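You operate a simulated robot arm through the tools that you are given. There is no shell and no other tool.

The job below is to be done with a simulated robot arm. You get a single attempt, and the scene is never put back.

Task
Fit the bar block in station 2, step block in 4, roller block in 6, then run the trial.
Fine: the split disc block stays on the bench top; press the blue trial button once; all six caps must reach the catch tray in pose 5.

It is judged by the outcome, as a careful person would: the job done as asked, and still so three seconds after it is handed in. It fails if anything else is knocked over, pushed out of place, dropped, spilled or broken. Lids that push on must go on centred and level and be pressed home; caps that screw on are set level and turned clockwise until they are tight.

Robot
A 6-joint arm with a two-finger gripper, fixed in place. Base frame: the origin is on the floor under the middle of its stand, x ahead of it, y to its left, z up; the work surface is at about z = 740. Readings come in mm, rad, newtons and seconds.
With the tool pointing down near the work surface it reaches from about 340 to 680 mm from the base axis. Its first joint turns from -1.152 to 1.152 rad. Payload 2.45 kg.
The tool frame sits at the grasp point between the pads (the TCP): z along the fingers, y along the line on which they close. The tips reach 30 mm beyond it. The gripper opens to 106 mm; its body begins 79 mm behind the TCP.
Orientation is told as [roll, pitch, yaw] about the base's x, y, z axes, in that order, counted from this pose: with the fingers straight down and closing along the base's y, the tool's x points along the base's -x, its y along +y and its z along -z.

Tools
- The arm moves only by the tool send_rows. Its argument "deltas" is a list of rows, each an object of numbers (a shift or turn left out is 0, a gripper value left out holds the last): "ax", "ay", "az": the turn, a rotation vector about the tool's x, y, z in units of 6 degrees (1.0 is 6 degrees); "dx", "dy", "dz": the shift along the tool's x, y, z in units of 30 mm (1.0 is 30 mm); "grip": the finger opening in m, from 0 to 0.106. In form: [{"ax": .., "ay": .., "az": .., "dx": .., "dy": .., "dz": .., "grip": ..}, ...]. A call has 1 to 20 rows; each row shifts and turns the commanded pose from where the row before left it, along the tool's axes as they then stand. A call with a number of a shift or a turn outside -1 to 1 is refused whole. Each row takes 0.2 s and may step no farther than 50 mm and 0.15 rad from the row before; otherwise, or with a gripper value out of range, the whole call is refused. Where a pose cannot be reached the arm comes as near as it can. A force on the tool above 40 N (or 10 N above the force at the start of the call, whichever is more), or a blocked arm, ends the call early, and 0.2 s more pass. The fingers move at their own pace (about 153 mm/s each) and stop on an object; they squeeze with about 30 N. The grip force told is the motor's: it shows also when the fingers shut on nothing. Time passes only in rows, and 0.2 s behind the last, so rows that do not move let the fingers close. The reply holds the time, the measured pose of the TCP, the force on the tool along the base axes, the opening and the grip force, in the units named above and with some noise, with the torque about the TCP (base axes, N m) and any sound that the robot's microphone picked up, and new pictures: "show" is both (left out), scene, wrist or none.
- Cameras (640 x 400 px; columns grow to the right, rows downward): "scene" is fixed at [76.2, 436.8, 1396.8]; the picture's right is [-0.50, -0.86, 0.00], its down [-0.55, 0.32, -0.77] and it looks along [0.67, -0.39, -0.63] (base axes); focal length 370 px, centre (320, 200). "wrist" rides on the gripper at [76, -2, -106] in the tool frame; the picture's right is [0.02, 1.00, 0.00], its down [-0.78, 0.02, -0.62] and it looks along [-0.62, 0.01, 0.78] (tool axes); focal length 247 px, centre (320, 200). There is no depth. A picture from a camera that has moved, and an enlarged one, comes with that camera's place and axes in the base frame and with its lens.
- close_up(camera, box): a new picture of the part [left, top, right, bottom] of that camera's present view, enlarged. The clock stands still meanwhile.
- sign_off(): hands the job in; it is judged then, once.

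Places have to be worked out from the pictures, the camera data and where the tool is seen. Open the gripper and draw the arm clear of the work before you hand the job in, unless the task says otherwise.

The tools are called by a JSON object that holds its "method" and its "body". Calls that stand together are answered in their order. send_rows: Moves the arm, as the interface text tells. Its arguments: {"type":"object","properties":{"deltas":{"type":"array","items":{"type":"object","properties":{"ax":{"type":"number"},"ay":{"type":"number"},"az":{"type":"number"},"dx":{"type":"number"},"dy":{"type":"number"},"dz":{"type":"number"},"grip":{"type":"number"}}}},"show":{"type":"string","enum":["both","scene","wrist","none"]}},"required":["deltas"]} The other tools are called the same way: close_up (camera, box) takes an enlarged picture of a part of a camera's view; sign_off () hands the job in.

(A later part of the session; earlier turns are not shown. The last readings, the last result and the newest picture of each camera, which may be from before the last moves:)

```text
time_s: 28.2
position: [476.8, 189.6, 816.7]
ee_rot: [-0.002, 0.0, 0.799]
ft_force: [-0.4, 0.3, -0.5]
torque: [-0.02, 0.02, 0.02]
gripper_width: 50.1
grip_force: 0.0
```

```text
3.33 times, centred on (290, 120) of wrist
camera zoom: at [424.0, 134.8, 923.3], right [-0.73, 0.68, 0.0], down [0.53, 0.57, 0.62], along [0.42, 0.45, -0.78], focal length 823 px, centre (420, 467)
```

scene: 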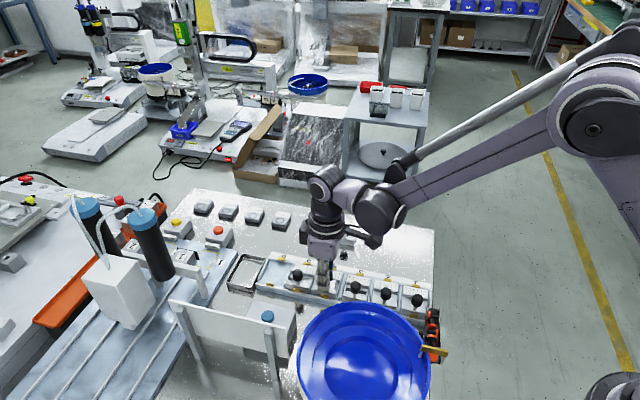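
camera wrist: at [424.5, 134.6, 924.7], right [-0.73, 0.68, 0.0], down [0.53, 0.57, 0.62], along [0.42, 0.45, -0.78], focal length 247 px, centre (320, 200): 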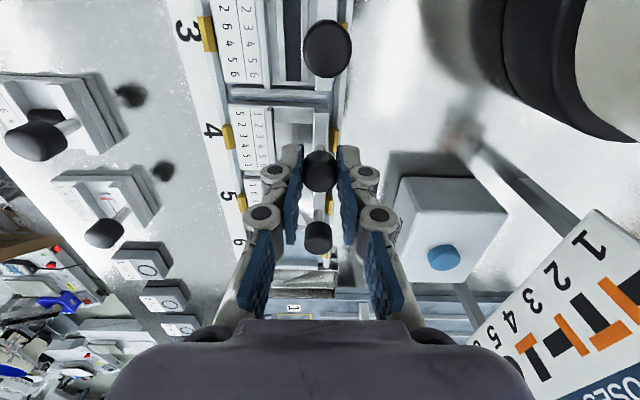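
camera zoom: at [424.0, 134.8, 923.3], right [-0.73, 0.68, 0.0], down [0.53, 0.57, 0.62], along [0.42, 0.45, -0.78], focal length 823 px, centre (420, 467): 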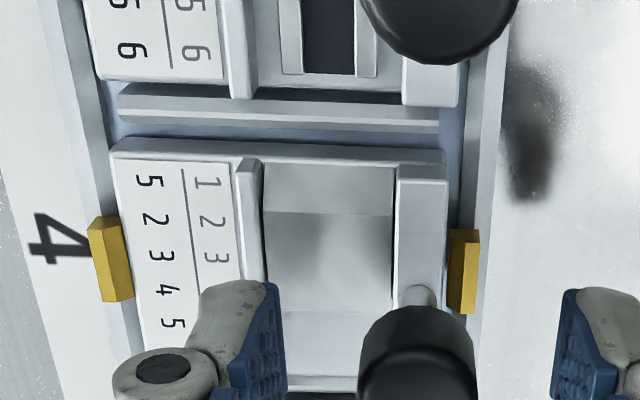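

Released with no visible movement. I lift clear, square the tool back to 45°, and inspect.

{"method": "send_rows", "body": {"deltas": [{"dz": -0.5}, {"dz": -0.8}, {"dz": -0.85}, {"dz": -0.85, "az": 0.133}, {}], "show": "both"}}

{"method": "close_up", "body": {"camera": "scene", "box": [290, 250, 370, 310]}}

{"method": "close_up", "body": {"camera": "wrist", "box": [230, 0, 390, 120]}}

{"method": "close_up", "body": {"camera": "wrist", "box": [240, 90, 400, 210]}}

{"method": "close_up", "body": {"camera": "wrist", "box": [30, 40, 230, 220]}}

```text
time_s: 29.4
position: [474.1, 191.9, 907.1]
ee_rot: [-0.002, 0.0, 0.784]
ft_force: [0.2, 0.1, -0.7]
torque: [0.04, 0.01, -0.01]
gripper_width: 50.0
grip_force: 0.0
camera wrist: at [421.8, 137.1, 1014.1], right [-0.72, 0.69, 0.0], down [0.54, 0.57, 0.62], along [0.43, 0.45, -0.78], focal length 247 px, centre (320, 200)
```

scene: 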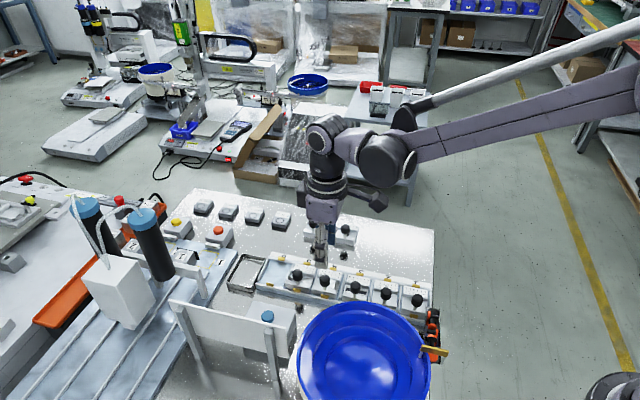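
wrist: 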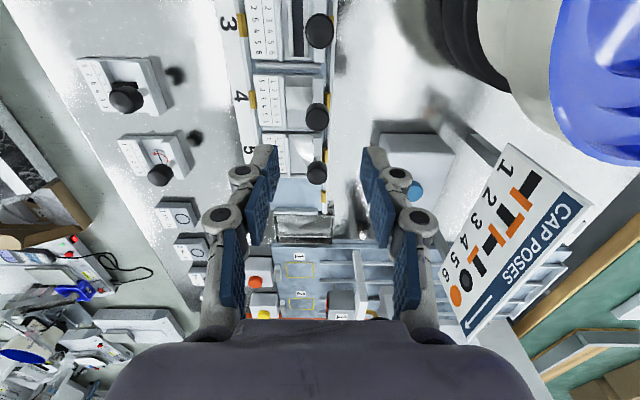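

```text
6.67 times, centred on (330, 280) of scene
camera zoom: at [76.2, 436.8, 1396.8], right [-0.5, -0.86, 0.0], down [-0.55, 0.32, -0.77], along [0.67, -0.39, -0.63], focal length 2466 px, centre (253, -333)
```

zoom: 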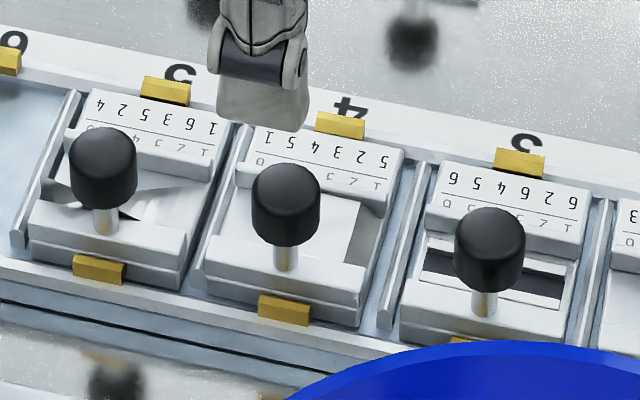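

```text
3.33 times, centred on (310, 60) of wrist
camera zoom: at [421.8, 137.1, 1014.1], right [-0.72, 0.69, 0.0], down [0.54, 0.57, 0.62], along [0.43, 0.45, -0.78], focal length 823 px, centre (353, 667)
```

zoom: 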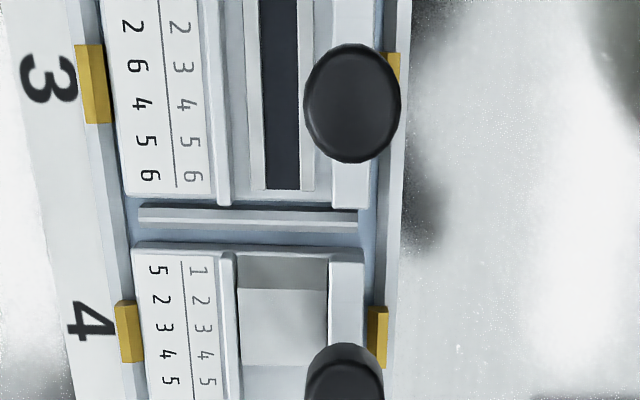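

```text
3.33 times, centred on (320, 150) of wrist
camera zoom: at [421.8, 137.1, 1014.1], right [-0.72, 0.69, 0.0], down [0.54, 0.57, 0.62], along [0.43, 0.45, -0.78], focal length 823 px, centre (320, 367)
```

zoom: 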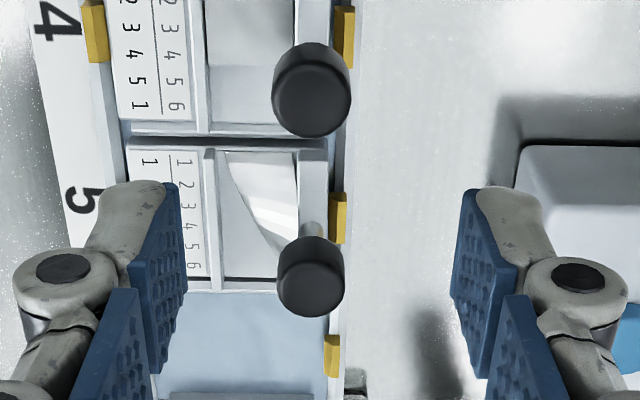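

```text
2.22 times, centred on (130, 130) of wrist
camera zoom: at [421.8, 137.1, 1014.1], right [-0.72, 0.69, 0.0], down [0.54, 0.57, 0.62], along [0.43, 0.45, -0.78], focal length 549 px, centre (742, 356)
```

zoom: 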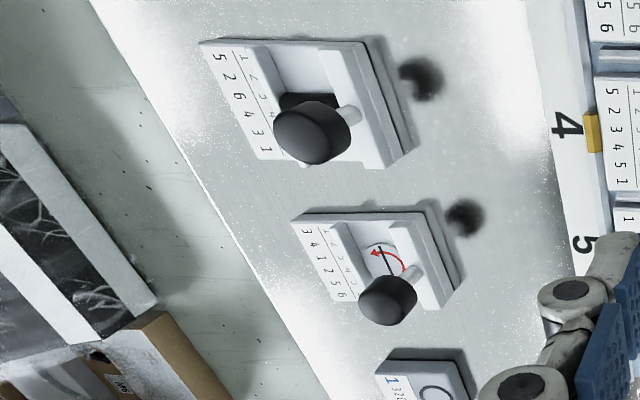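

The step block is seated in line with blocks 3 and 5. Next is the roller block; I move above its knob.

{"method": "send_rows", "body": {"deltas": [{"dx": 0.06, "dy": -0.9}, {"dx": 0.06, "dy": -0.95}, {"dx": 0.06, "dy": -0.95}, {"dx": 0.06, "dy": -0.95}, {"dx": 0.06, "dy": -0.95, "dz": 0.4}, {"dx": 0.067, "dy": -0.9, "dz": 0.67}, {}], "show": "both"}}

{"method": "close_up", "body": {"camera": "wrist", "box": [220, 60, 420, 220]}}

```text
time_s: 31.0
position: [587.6, 65.1, 873.7]
ee_rot: [-0.001, 0.0, 0.785]
ft_force: [-0.7, 0.5, -0.3]
torque: [0.03, -0.01, -0.01]
gripper_width: 50.1
grip_force: 0.1
camera wrist: at [535.0, 10.6, 979.6], right [-0.72, 0.69, 0.0], down [0.54, 0.57, 0.62], along [0.43, 0.45, -0.78], focal length 247 px, centre (320, 200)
```

scene: 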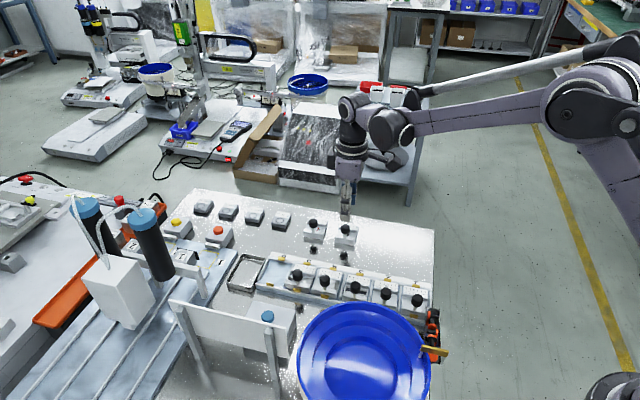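
wrist: 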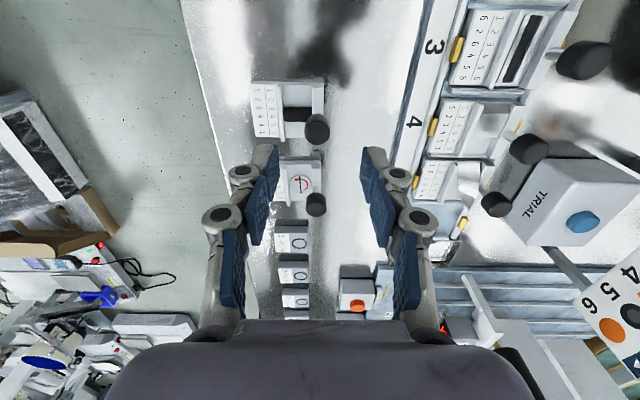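

```text
2.50 times, centred on (320, 140) of wrist
camera zoom: at [535.0, 10.6, 979.6], right [-0.72, 0.69, 0.0], down [0.54, 0.57, 0.62], along [0.43, 0.45, -0.78], focal length 617 px, centre (320, 350)
```

zoom: 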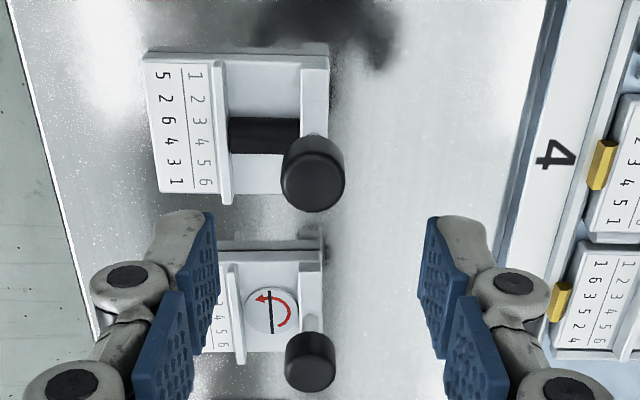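

The roller block's knob is within about 2 mm of the TCP. I nudge over and descend partway to check.

{"method": "send_rows", "body": {"deltas": [{"dx": -0.06, "dy": -0.05}, {"dz": 0.7}, {"dz": 0.75}, {}], "show": "wrist"}}

{"method": "close_up", "body": {"camera": "wrist", "box": [220, 60, 420, 220]}}

```text
time_s: 32.0
position: [590.2, 64.8, 831.1]
ee_rot: [-0.001, 0.001, 0.786]
ft_force: [0.1, 0.5, -0.4]
torque: [-0.01, 0.01, -0.01]
gripper_width: 50.2
grip_force: 0.0
camera wrist: at [537.4, 10.0, 937.0], right [-0.72, 0.69, 0.0], down [0.54, 0.57, 0.62], along [0.43, 0.45, -0.78], focal length 247 px, centre (320, 200)
```

wrist: 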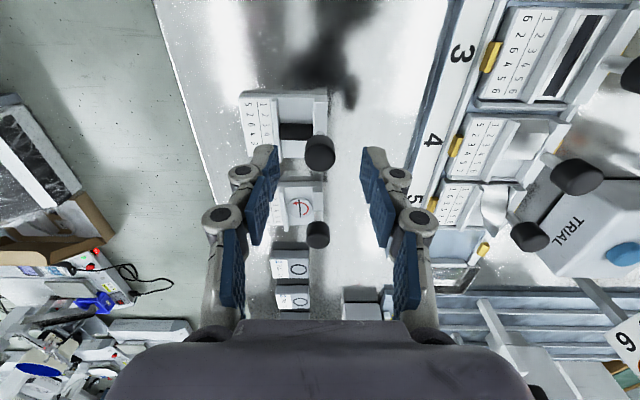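

```text
2.50 times, centred on (320, 140) of wrist
camera zoom: at [537.4, 10.0, 937.0], right [-0.72, 0.69, 0.0], down [0.54, 0.57, 0.62], along [0.43, 0.45, -0.78], focal length 617 px, centre (320, 350)
```

zoom: 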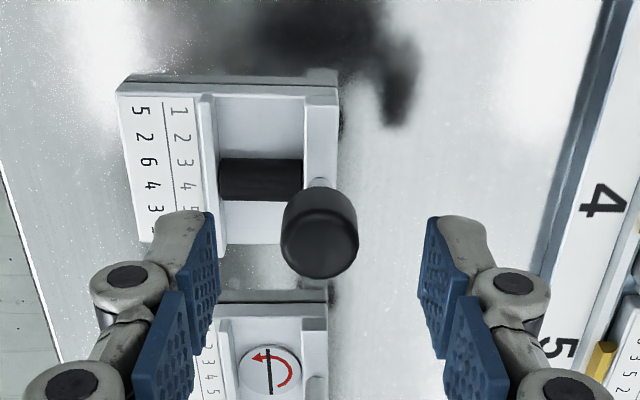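

The knob is centred between the pads. I descend to the grasp height and close.

{"method": "send_rows", "body": {"deltas": [{"dz": 0.41}, {"dz": 0.41}, {}, {"grip": 0.0}, {}, {}], "show": "wrist"}}

{"method": "close_up", "body": {"camera": "wrist", "box": [200, 70, 440, 230]}}

{"method": "close_up", "body": {"camera": "wrist", "box": [230, 90, 340, 160]}}

```text
time_s: 33.4
position: [589.6, 63.1, 805.8]
ee_rot: [-0.001, -0.001, 0.786]
ft_force: [0.0, -0.2, -0.1]
torque: [0.04, 0.04, 0.04]
gripper_width: 19.1
grip_force: 29.9
camera wrist: at [537.3, 9.1, 912.6], right [-0.72, 0.69, 0.0], down [0.54, 0.57, 0.62], along [0.43, 0.45, -0.78], focal length 247 px, centre (320, 200)
```

wrist: 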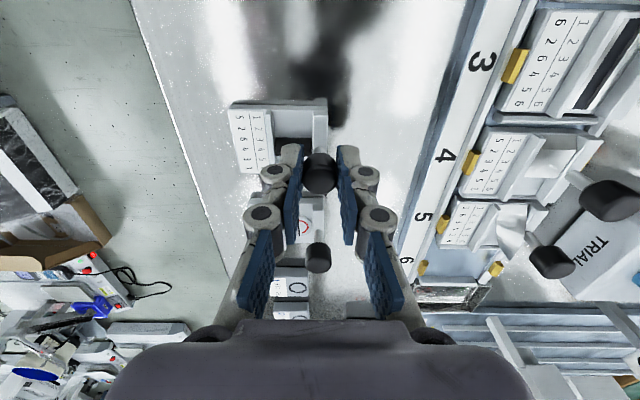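

```text
2.50 times, centred on (320, 150) of wrist
camera zoom: at [537.3, 9.1, 912.6], right [-0.72, 0.69, 0.0], down [0.54, 0.57, 0.62], along [0.43, 0.45, -0.78], focal length 617 px, centre (320, 325)
```

zoom: 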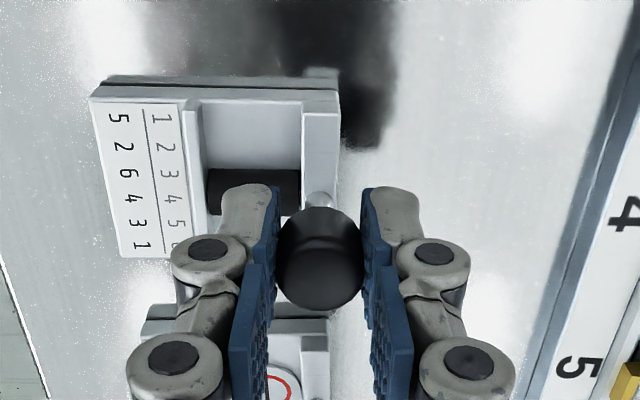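

```text
5.71 times, centred on (285, 125) of wrist
camera zoom: at [537.3, 9.1, 912.6], right [-0.72, 0.69, 0.0], down [0.54, 0.57, 0.62], along [0.43, 0.45, -0.78], focal length 1411 px, centre (520, 629)
```

zoom: 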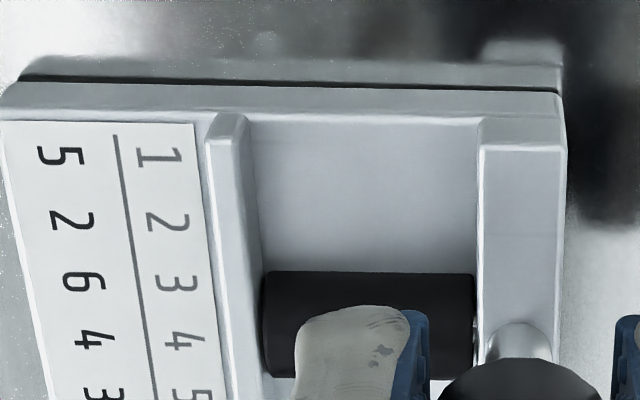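

The roller block is gripped and square with the tool. I lift it 80 mm and carry it over station 6.

{"method": "send_rows", "body": {"deltas": [{"dz": -0.5}, {"dz": -0.7}, {"dz": -0.75}, {"dz": -0.72}, {"dx": -0.6, "dy": 0.8}, {"dx": -0.72, "dy": 0.97}, {"dx": -0.74, "dy": 0.98}, {"dx": -0.74, "dy": 0.98}, {"dx": -0.74, "dy": 0.98}, {"dx": -0.703, "dy": 0.94}, {}], "show": "both"}}

{"method": "close_up", "body": {"camera": "wrist", "box": [200, 0, 440, 230]}}

{"method": "close_up", "body": {"camera": "scene", "box": [225, 215, 325, 295]}}

```text
time_s: 35.8
position: [560.7, 274.7, 886.7]
ee_rot: [0.001, -0.001, 0.786]
ft_force: [0.3, 0.0, -0.8]
torque: [0.0, 0.05, 0.0]
gripper_width: 19.0
grip_force: 30.1
camera wrist: at [506.5, 219.5, 993.3], right [-0.72, 0.69, 0.0], down [0.54, 0.57, 0.62], along [0.43, 0.45, -0.78], focal length 247 px, centre (320, 200)
```

scene: 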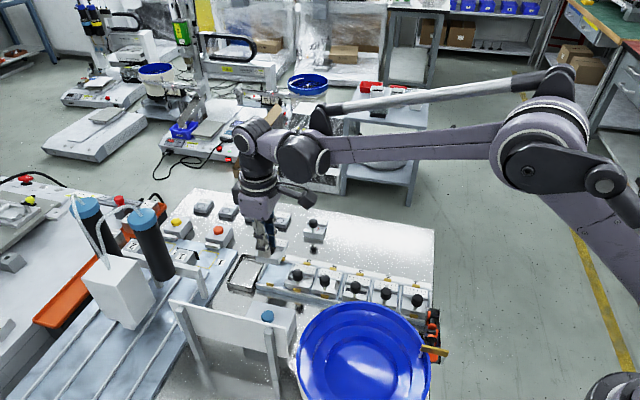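
wrist: 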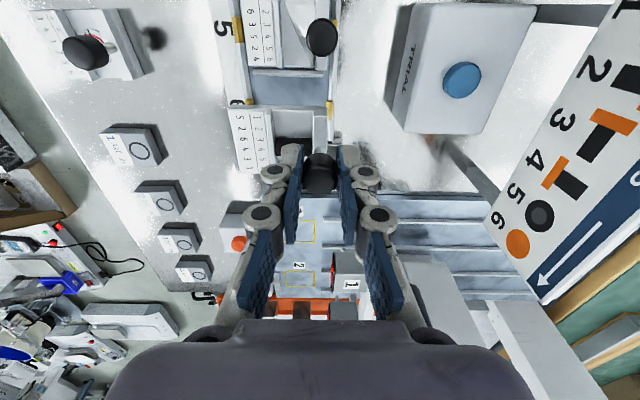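

```text
1.74 times, centred on (320, 115) of wrist
camera zoom: at [506.5, 219.5, 993.3], right [-0.72, 0.69, 0.0], down [0.54, 0.57, 0.62], along [0.43, 0.45, -0.78], focal length 430 px, centre (320, 348)
```

zoom: 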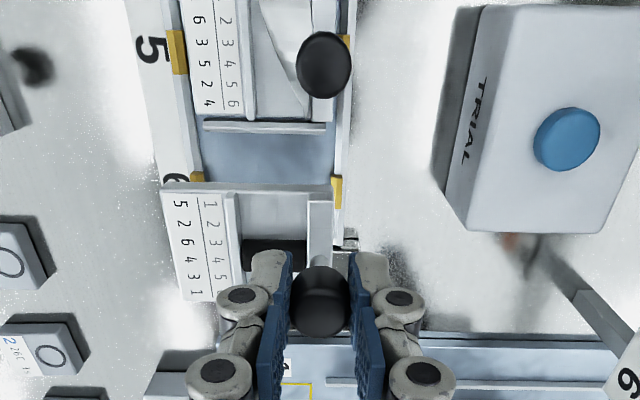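

```text
5.00 times, centred on (275, 255) of scene
camera zoom: at [76.1, 436.9, 1396.8], right [-0.5, -0.86, 0.0], down [-0.55, 0.32, -0.77], along [0.67, -0.39, -0.63], focal length 1849 px, centre (545, -75)
```

zoom: 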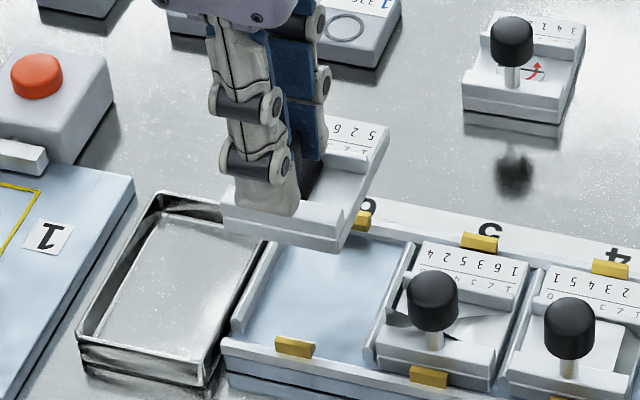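

The roller block hangs over station 6. I lower it to about 16 mm above seating and compare edges precisely.

{"method": "send_rows", "body": {"deltas": [{"dx": 0.015, "dz": 0.6}, {"dz": 0.6}, {"dz": 0.62}, {}], "show": "wrist"}}

{"method": "close_up", "body": {"camera": "wrist", "box": [260, 60, 340, 110]}}

{"method": "close_up", "body": {"camera": "wrist", "box": [220, 40, 380, 190]}}

{"method": "close_up", "body": {"camera": "scene", "box": [250, 235, 350, 295]}}

{"method": "close_up", "body": {"camera": "scene", "box": [260, 240, 320, 290]}}

```text
time_s: 36.8
position: [560.4, 275.0, 832.2]
ee_rot: [-0.001, 0.0, 0.785]
ft_force: [-0.1, 0.4, -1.7]
torque: [-0.02, 0.04, -0.01]
gripper_width: 18.9
grip_force: 30.5
camera wrist: at [507.0, 219.4, 938.1], right [-0.72, 0.69, 0.0], down [0.54, 0.57, 0.62], along [0.43, 0.45, -0.78], focal length 247 px, centre (320, 200)
```

wrist: 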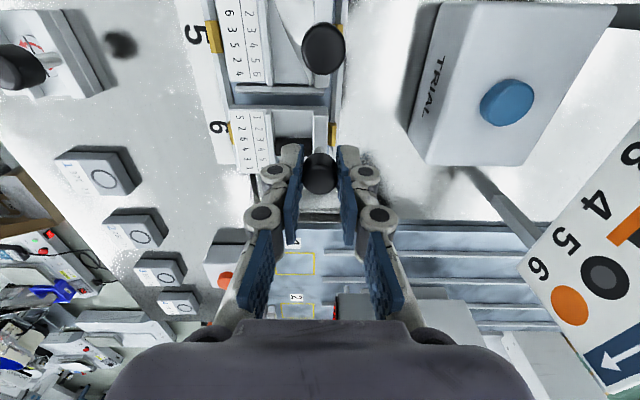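

```text
8.00 times, centred on (300, 85) of wrist
camera zoom: at [507.0, 219.4, 938.1], right [-0.72, 0.69, 0.0], down [0.54, 0.57, 0.62], along [0.43, 0.45, -0.78], focal length 1976 px, centre (480, 1120)
```

zoom: 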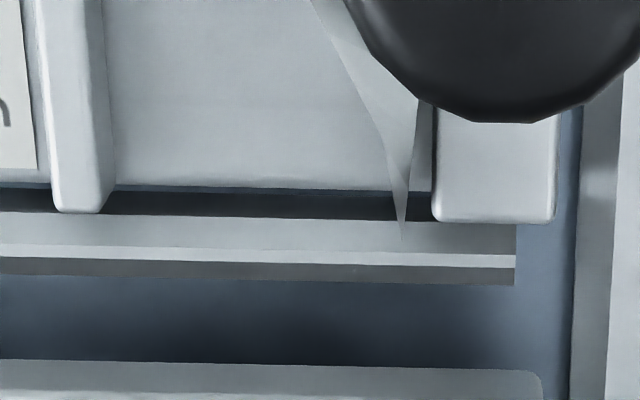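

```text
2.67 times, centred on (300, 115) of wrist
camera zoom: at [507.0, 219.4, 938.1], right [-0.72, 0.69, 0.0], down [0.54, 0.57, 0.62], along [0.43, 0.45, -0.78], focal length 659 px, centre (373, 427)
```

zoom: 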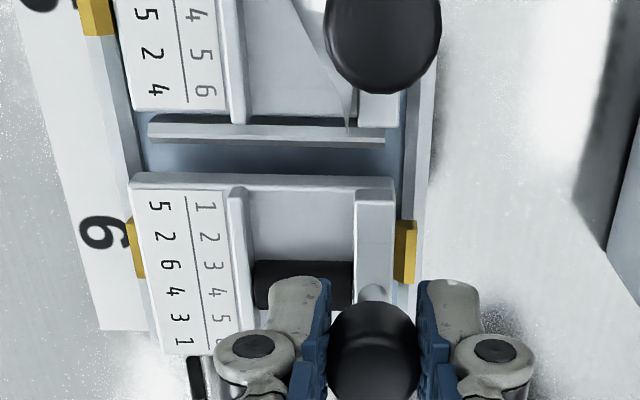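

```text
6.40 times, centred on (300, 265) of scene
camera zoom: at [76.2, 436.8, 1396.8], right [-0.5, -0.86, 0.0], down [-0.55, 0.32, -0.77], along [0.67, -0.39, -0.63], focal length 2367 px, centre (448, -216)
```

zoom: 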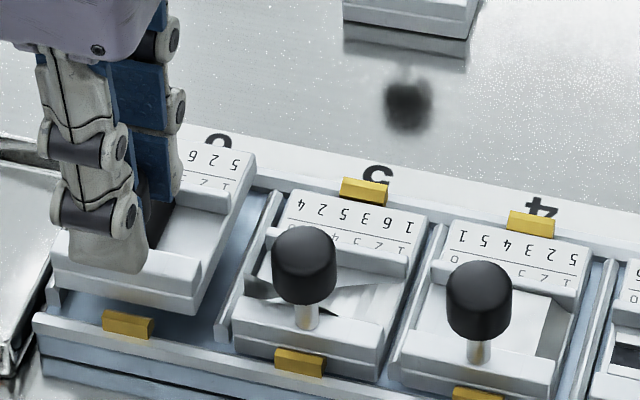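

```text
8.00 times, centred on (290, 265) of scene
camera zoom: at [76.2, 436.8, 1396.8], right [-0.5, -0.86, 0.0], down [-0.55, 0.32, -0.77], along [0.67, -0.39, -0.63], focal length 2959 px, centre (560, -320)
```

zoom: 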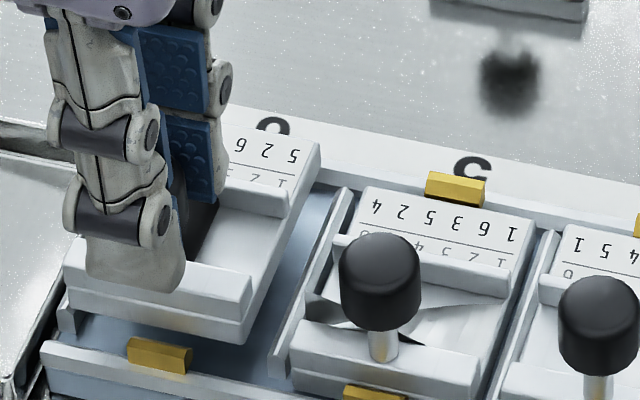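

{"method": "close_up", "body": {"camera": "scene", "box": [250, 262, 290, 292]}}

{"method": "close_up", "body": {"camera": "scene", "box": [280, 268, 340, 310]}}

```text
13.33 times, centred on (270, 277) of scene
camera zoom: at [76.2, 436.8, 1396.8], right [-0.5, -0.86, 0.0], down [-0.55, 0.32, -0.77], along [0.67, -0.39, -0.63], focal length 4931 px, centre (987, -827)
```

zoom: 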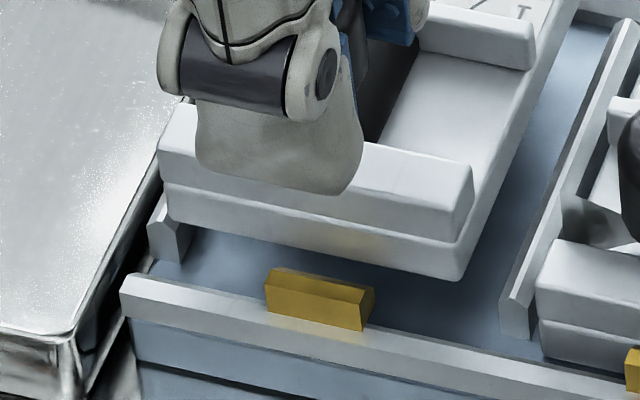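

```text
9.52 times, centred on (310, 289) of scene
camera zoom: at [76.2, 436.8, 1396.8], right [-0.5, -0.86, 0.0], down [-0.55, 0.32, -0.77], along [0.67, -0.39, -0.63], focal length 3522 px, centre (415, -648)
```

zoom: 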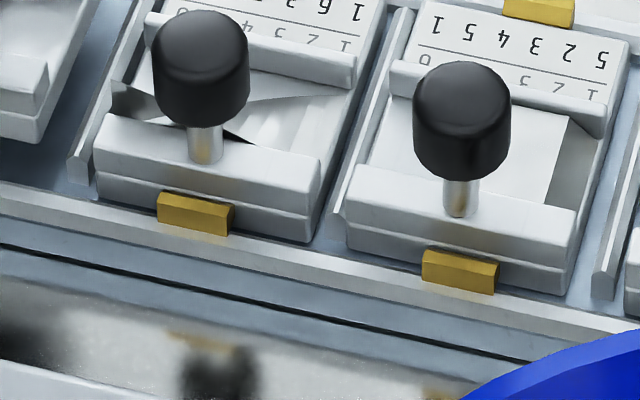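

From the close scene view, the roller block is about 1–2 mm too far toward the tray end; its yaw is within 0.5°. I shift 1.5 mm back and lower toward the floor in small steps.

{"method": "send_rows", "body": {"deltas": [{"dx": 0.05}, {"dz": 0.2}, {"dz": 0.2}, {}], "show": "none"}}

{"method": "close_up", "body": {"camera": "scene", "box": [250, 262, 290, 292]}}

{"method": "close_up", "body": {"camera": "wrist", "box": [220, 40, 380, 190]}}

```text
time_s: 37.8
position: [559.9, 271.7, 819.8]
ee_rot: [-0.002, 0.001, 0.785]
ft_force: [0.7, 0.2, 1.4]
torque: [0.01, -0.02, -0.02]
gripper_width: 19.1
grip_force: 30.0
```

```text
13.33 times, centred on (270, 277) of scene
camera zoom: at [76.1, 436.8, 1396.8], right [-0.5, -0.86, 0.0], down [-0.55, 0.32, -0.77], along [0.67, -0.39, -0.63], focal length 4931 px, centre (987, -827)
```

zoom: 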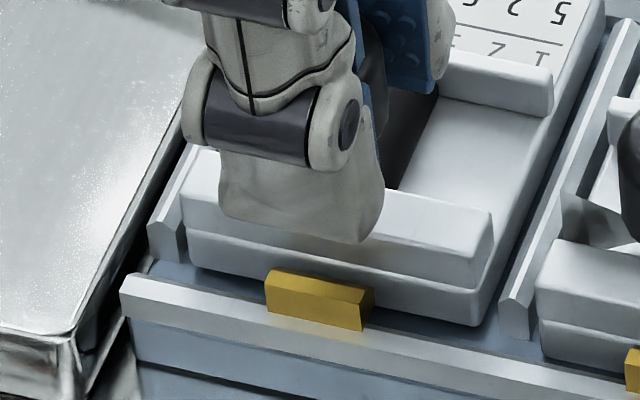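

```text
2.67 times, centred on (300, 115) of wrist
camera zoom: at [506.1, 217.2, 926.1], right [-0.72, 0.69, 0.0], down [0.54, 0.57, 0.62], along [0.43, 0.45, -0.78], focal length 659 px, centre (373, 427)
```

zoom: 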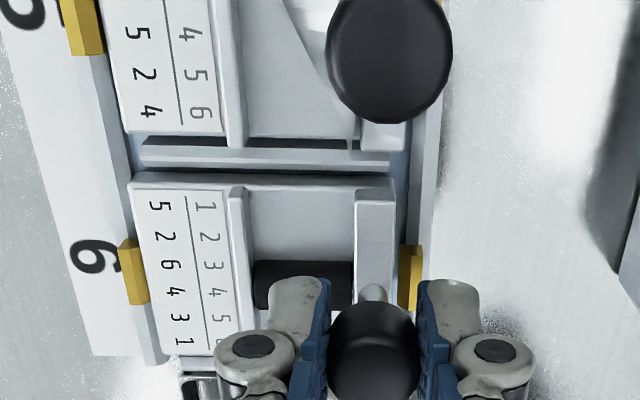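

The block is entering the pocket with clearance on both sides and no contact. I continue the last few mm.

{"method": "send_rows", "body": {"deltas": [{"dz": 0.05}, {"dz": 0.05}, {}], "show": "none"}}

```text
time_s: 38.6
position: [559.9, 272.3, 817.7]
ee_rot: [-0.001, -0.002, 0.785]
ft_force: [3.6, 3.3, 31.6]
torque: [0.11, -0.19, -0.04]
gripper_width: 19.1
grip_force: 29.7
```

{"method": "close_up", "body": {"camera": "scene", "box": [250, 262, 290, 292]}}

{"method": "close_up", "body": {"camera": "wrist", "box": [220, 40, 380, 190]}}

{"method": "close_up", "body": {"camera": "scene", "box": [250, 235, 350, 295]}}

{"method": "close_up", "body": {"camera": "wrist", "box": [260, 70, 340, 120]}}

```text
13.33 times, centred on (270, 277) of scene
camera zoom: at [75.7, 436.6, 1397.0], right [-0.5, -0.86, 0.0], down [-0.55, 0.32, -0.77], along [0.67, -0.39, -0.63], focal length 4931 px, centre (987, -827)
```

zoom: 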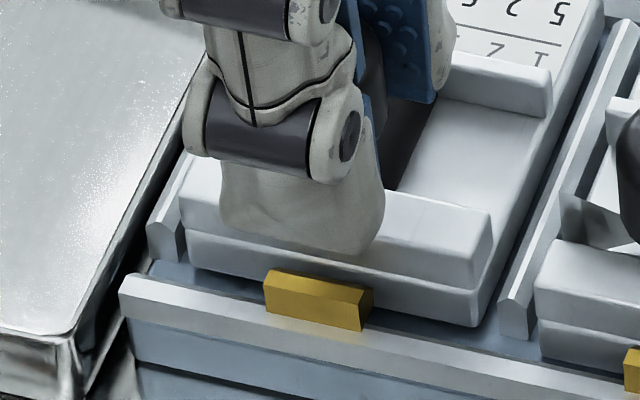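

```text
2.67 times, centred on (300, 115) of wrist
camera zoom: at [505.8, 217.0, 923.8], right [-0.72, 0.69, 0.0], down [0.54, 0.57, 0.62], along [0.43, 0.45, -0.78], focal length 659 px, centre (373, 427)
```

zoom: 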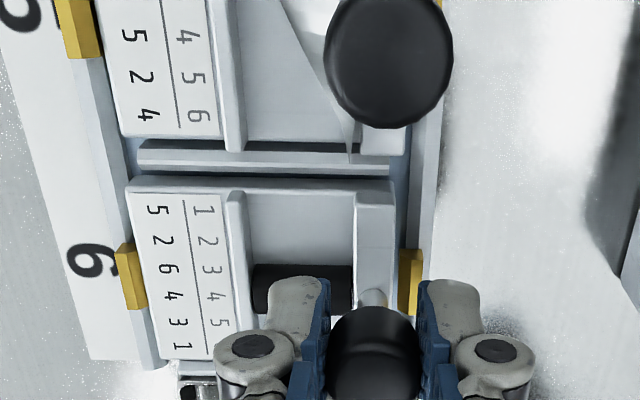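

```text
6.40 times, centred on (300, 265) of scene
camera zoom: at [75.7, 436.6, 1397.0], right [-0.5, -0.86, 0.0], down [-0.55, 0.32, -0.77], along [0.67, -0.39, -0.63], focal length 2367 px, centre (448, -216)
```

zoom: 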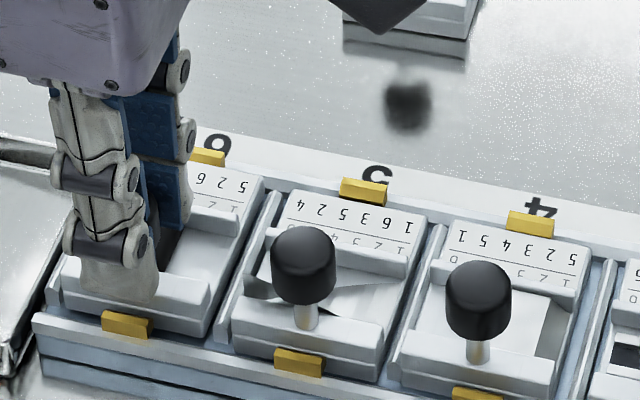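

```text
8.00 times, centred on (300, 95) of wrist
camera zoom: at [505.8, 217.0, 923.8], right [-0.72, 0.69, 0.0], down [0.54, 0.57, 0.62], along [0.43, 0.45, -0.78], focal length 1976 px, centre (480, 1040)
```

zoom: 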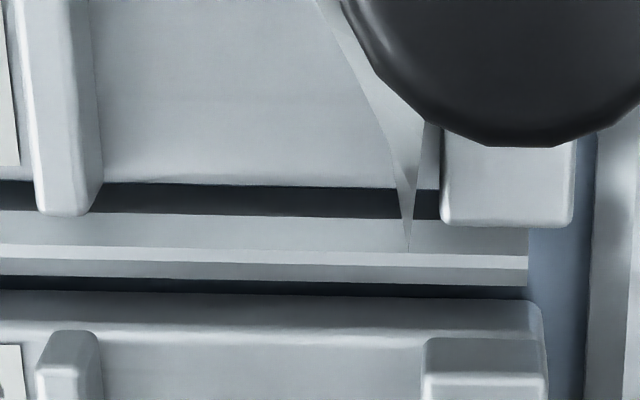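

The contact is even under the knob, and the wrist view shows the label at the same height relative to its neighbour as the step block's. I ease off, release, lift clear and inspect.

{"method": "send_rows", "body": {"deltas": [{"dz": -0.03}, {"grip": 0.03}, {"grip": 0.05}, {}], "show": "none"}}

{"method": "close_up", "body": {"camera": "scene", "box": [250, 262, 290, 292]}}

{"method": "close_up", "body": {"camera": "wrist", "box": [220, 40, 380, 190]}}

```text
time_s: 39.6
position: [557.4, 271.3, 817.5]
ee_rot: [-0.002, -0.001, 0.785]
ft_force: [-0.2, 0.3, 0.0]
torque: [0.03, 0.01, 0.05]
gripper_width: 50.1
grip_force: 0.1
```

```text
13.33 times, centred on (270, 277) of scene
camera zoom: at [76.2, 436.8, 1396.8], right [-0.5, -0.86, 0.0], down [-0.55, 0.32, -0.77], along [0.67, -0.39, -0.63], focal length 4931 px, centre (987, -827)
```

zoom: 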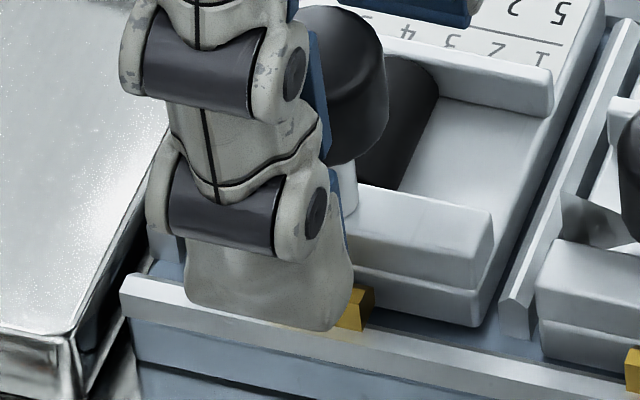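

```text
2.67 times, centred on (300, 115) of wrist
camera zoom: at [505.1, 217.2, 924.1], right [-0.72, 0.69, 0.0], down [0.54, 0.57, 0.62], along [0.43, 0.45, -0.78], focal length 659 px, centre (373, 427)
```

zoom: 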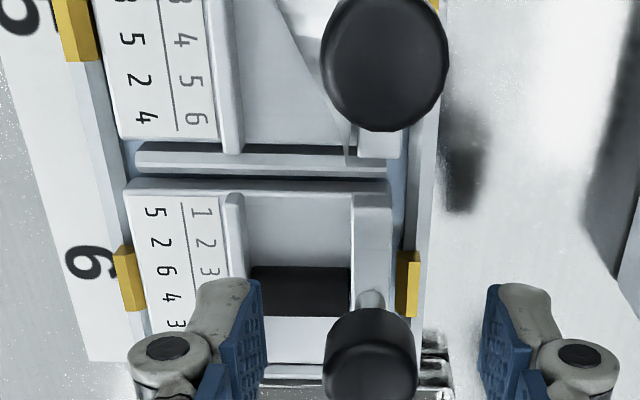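

Released with no movement. I raise the hand and inspect the whole row from both cameras.

{"method": "send_rows", "body": {"deltas": [{"dz": -0.5}, {"dz": -0.8}, {"dz": -0.85}, {"dz": -0.85}, {"dz": -0.3}, {}], "show": "both"}}

{"method": "close_up", "body": {"camera": "scene", "box": [250, 245, 330, 300]}}

{"method": "close_up", "body": {"camera": "scene", "box": [250, 240, 450, 340]}}

{"method": "close_up", "body": {"camera": "wrist", "box": [230, 0, 390, 110]}}

{"method": "close_up", "body": {"camera": "wrist", "box": [240, 70, 400, 180]}}

```text
time_s: 41.0
position: [558.8, 271.3, 917.0]
ee_rot: [0.0, 0.0, 0.786]
ft_force: [0.5, -0.5, 0.6]
torque: [0.04, -0.03, 0.0]
gripper_width: 50.3
grip_force: 0.1
camera wrist: at [505.6, 217.6, 1023.5], right [-0.72, 0.69, 0.0], down [0.54, 0.57, 0.62], along [0.43, 0.45, -0.78], focal length 247 px, centre (320, 200)
```

scene: 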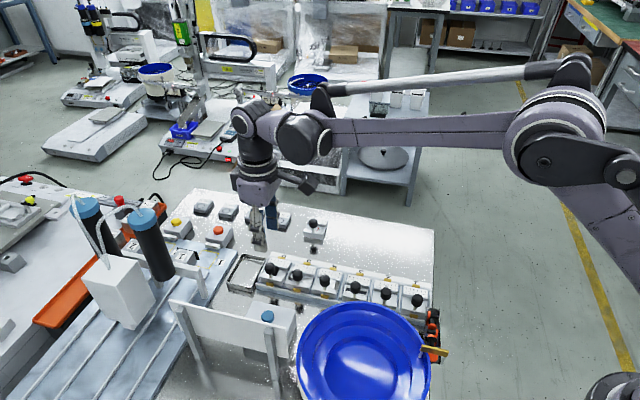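
wrist: 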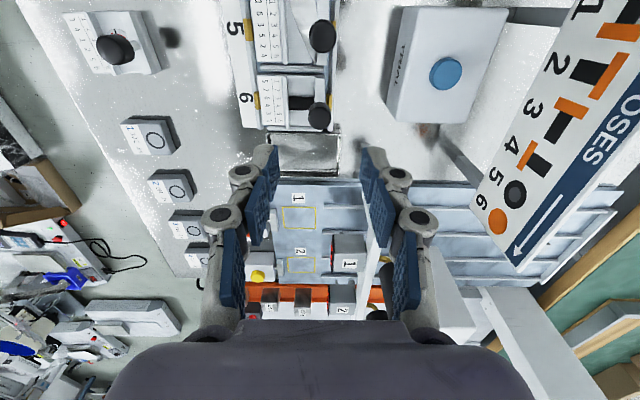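

```text
7.27 times, centred on (290, 272) of scene
camera zoom: at [76.2, 436.8, 1396.8], right [-0.5, -0.86, 0.0], down [-0.55, 0.32, -0.77], along [0.67, -0.39, -0.63], focal length 2690 px, centre (538, -327)
```

zoom: 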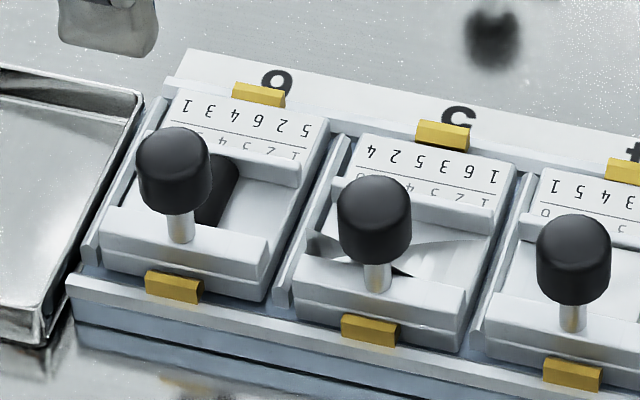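

```text
3.20 times, centred on (350, 290) of scene
camera zoom: at [76.2, 436.8, 1396.8], right [-0.5, -0.86, 0.0], down [-0.55, 0.32, -0.77], along [0.67, -0.39, -0.63], focal length 1183 px, centre (224, -88)
```

zoom: 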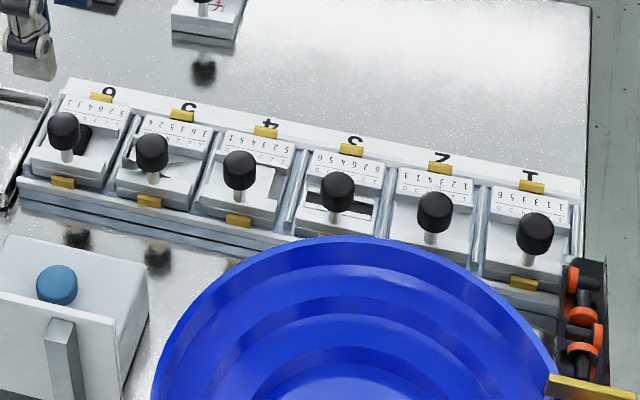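

```text
3.64 times, centred on (310, 55) of wrist
camera zoom: at [505.6, 217.6, 1023.5], right [-0.72, 0.69, 0.0], down [0.54, 0.57, 0.62], along [0.43, 0.45, -0.78], focal length 898 px, centre (356, 727)
```

zoom: 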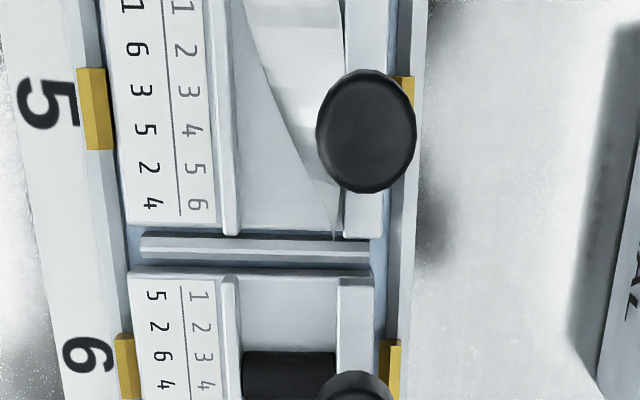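

```text
3.64 times, centred on (320, 125) of wrist
camera zoom: at [505.6, 217.6, 1023.5], right [-0.72, 0.69, 0.0], down [0.54, 0.57, 0.62], along [0.43, 0.45, -0.78], focal length 898 px, centre (320, 473)
```

zoom: 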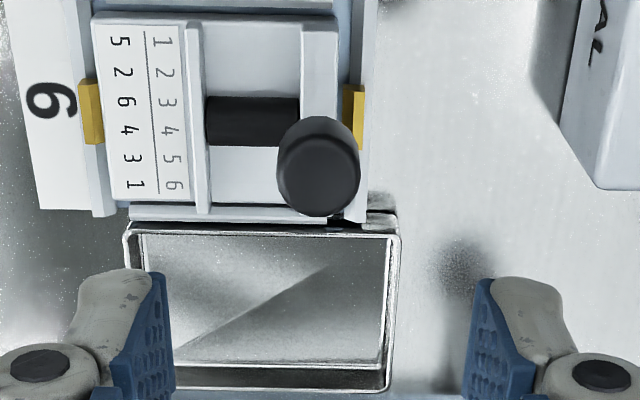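

Triangulating both cameras puts the roller block at the same height as block 5 and within 0.5 mm along the row. It sits about 2.3 mm too far toward the number strip. I go back down, re-grip the knob and shift it to centre it in the pocket.

{"method": "send_rows", "body": {"deltas": [{"dz": 0.8}, {"dz": 0.8}, {"dz": 0.8}, {"dz": 0.6}, {"dz": 0.3}, {}, {"grip": 0.0}, {}, {}], "show": "wrist"}}

```text
time_s: 43.0
position: [559.2, 271.9, 817.3]
ee_rot: [-0.002, -0.001, 0.784]
ft_force: [1.9, -0.8, 0.0]
torque: [-0.02, -0.08, 0.0]
gripper_width: 19.1
grip_force: 29.4
camera wrist: at [505.9, 217.3, 923.4], right [-0.72, 0.69, 0.0], down [0.54, 0.57, 0.62], along [0.43, 0.45, -0.78], focal length 247 px, centre (320, 200)
```

wrist: 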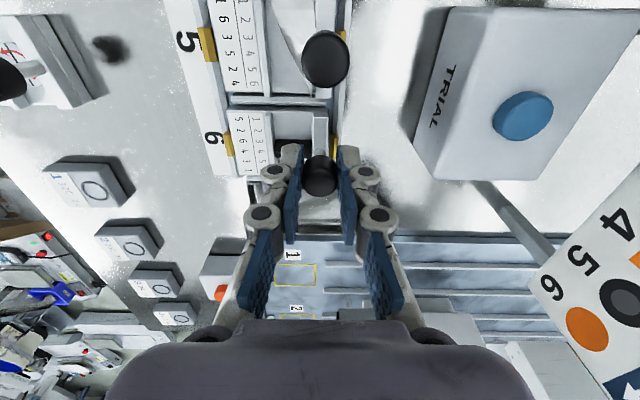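

Re-gripped at 19.1 mm with no side load. I lift 2.4 mm, shift 2.3 mm toward the far rail, and lower again.

{"method": "send_rows", "body": {"deltas": [{"dz": -0.08}, {"dy": 0.077}, {"dz": 0.06}, {}], "show": "none"}}

{"method": "send_rows", "body": {"deltas": [{"dz": 0.03}, {}], "show": "none"}}

```text
time_s: 44.0
position: [558.9, 271.0, 817.5]
ee_rot: [-0.008, 0.0, 0.781]
ft_force: [16.1, -12.3, -14.7]
torque: [-0.21, -0.5, -0.09]
gripper_width: 18.9
grip_force: 29.6
```

```text
time_s: 44.6
position: [559.7, 271.2, 818.2]
ee_rot: [-0.008, 0.001, 0.785]
ft_force: [18.3, -12.8, 12.7]
torque: [-0.37, -0.55, -0.09]
gripper_width: 19.3
grip_force: 30.1
```

Moving sideways meets firm resistance (about 20 N) and the block did not shift, so the seat is holding it. I undo that sideways command rather than force it, then check the readings.

{"method": "send_rows", "body": {"deltas": [{"dy": -0.077}, {}], "show": "both"}}

{"method": "close_up", "body": {"camera": "scene", "box": [250, 245, 330, 300]}}

{"method": "close_up", "body": {"camera": "wrist", "box": [220, 40, 380, 190]}}

```text
time_s: 45.2
position: [557.5, 272.3, 818.6]
ee_rot: [-0.003, 0.0, 0.785]
ft_force: [11.9, -7.0, 19.2]
torque: [-0.29, -0.46, -0.06]
gripper_width: 19.1
grip_force: 30.0
camera wrist: at [505.6, 217.6, 924.4], right [-0.72, 0.69, 0.0], down [0.54, 0.57, 0.62], along [0.43, 0.45, -0.78], focal length 247 px, centre (320, 200)
```

scene: 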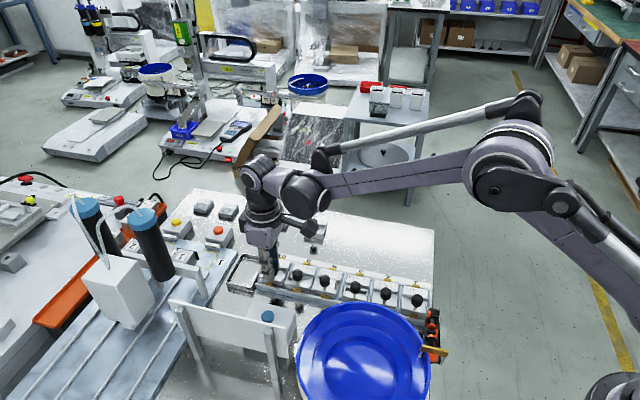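
wrist: 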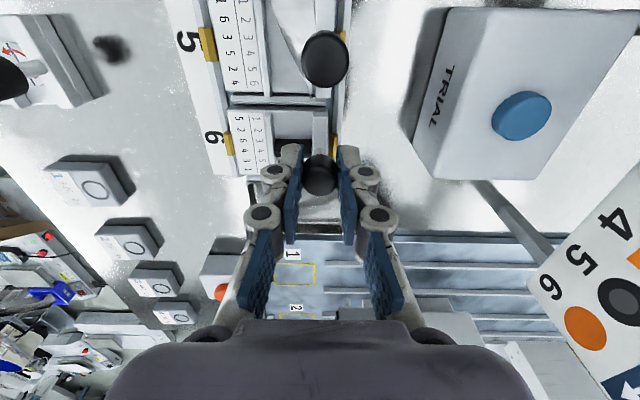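

```text
7.27 times, centred on (290, 272) of scene
camera zoom: at [76.1, 436.5, 1397.0], right [-0.5, -0.86, 0.0], down [-0.55, 0.32, -0.77], along [0.67, -0.39, -0.63], focal length 2690 px, centre (538, -327)
```

zoom: 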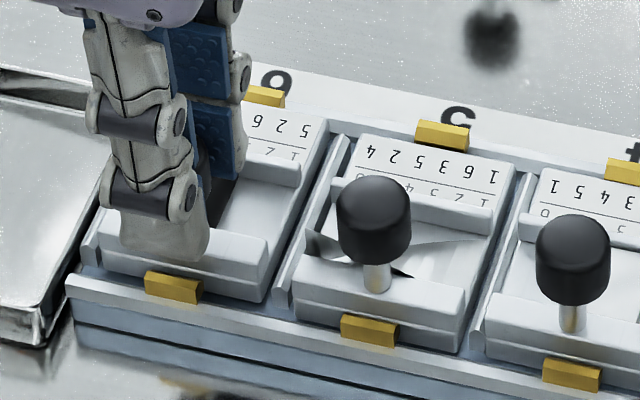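

```text
2.67 times, centred on (300, 115) of wrist
camera zoom: at [505.6, 217.6, 924.4], right [-0.72, 0.69, 0.0], down [0.54, 0.57, 0.62], along [0.43, 0.45, -0.78], focal length 659 px, centre (373, 427)
```

zoom: 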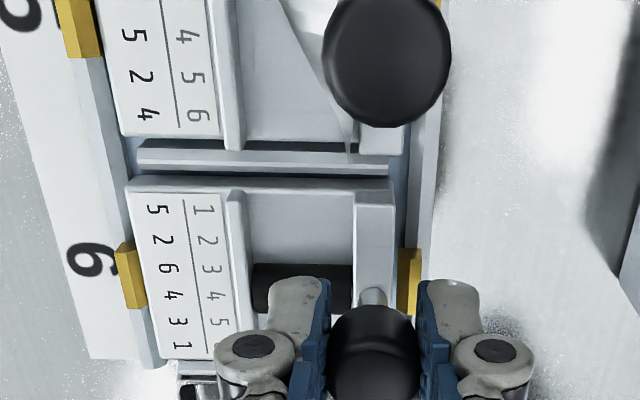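

The block is still in the pocket and unmoved in the pictures. I relieve the pressure and release it.

{"method": "send_rows", "body": {"deltas": [{"dz": -0.02}, {"grip": 0.03}, {"grip": 0.05}, {}], "show": "none"}}

{"method": "close_up", "body": {"camera": "scene", "box": [250, 245, 330, 300]}}

{"method": "close_up", "body": {"camera": "wrist", "box": [220, 40, 380, 190]}}

```text
time_s: 46.2
position: [557.3, 272.1, 818.0]
ee_rot: [0.0, 0.0, 0.784]
ft_force: [0.0, -0.1, 0.6]
torque: [-0.01, -0.03, 0.01]
gripper_width: 49.9
grip_force: 0.0
```

```text
7.27 times, centred on (290, 272) of scene
camera zoom: at [76.2, 436.8, 1396.8], right [-0.5, -0.86, 0.0], down [-0.55, 0.32, -0.77], along [0.67, -0.39, -0.63], focal length 2690 px, centre (538, -327)
```

zoom: 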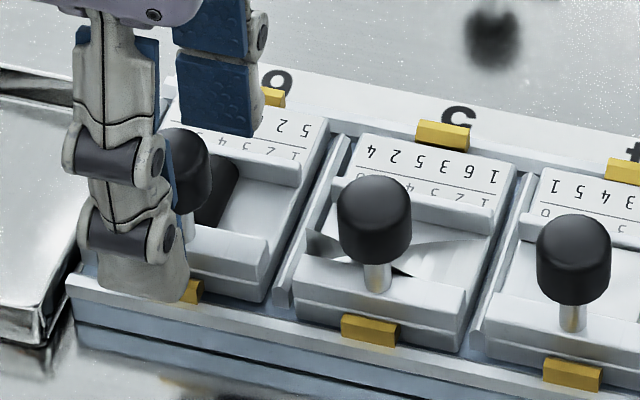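

```text
2.67 times, centred on (300, 115) of wrist
camera zoom: at [505.7, 217.8, 924.5], right [-0.72, 0.69, 0.0], down [0.54, 0.57, 0.62], along [0.43, 0.45, -0.78], focal length 659 px, centre (373, 427)
```

zoom: 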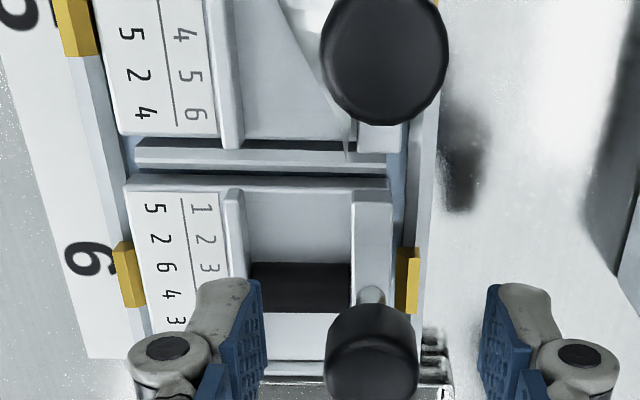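

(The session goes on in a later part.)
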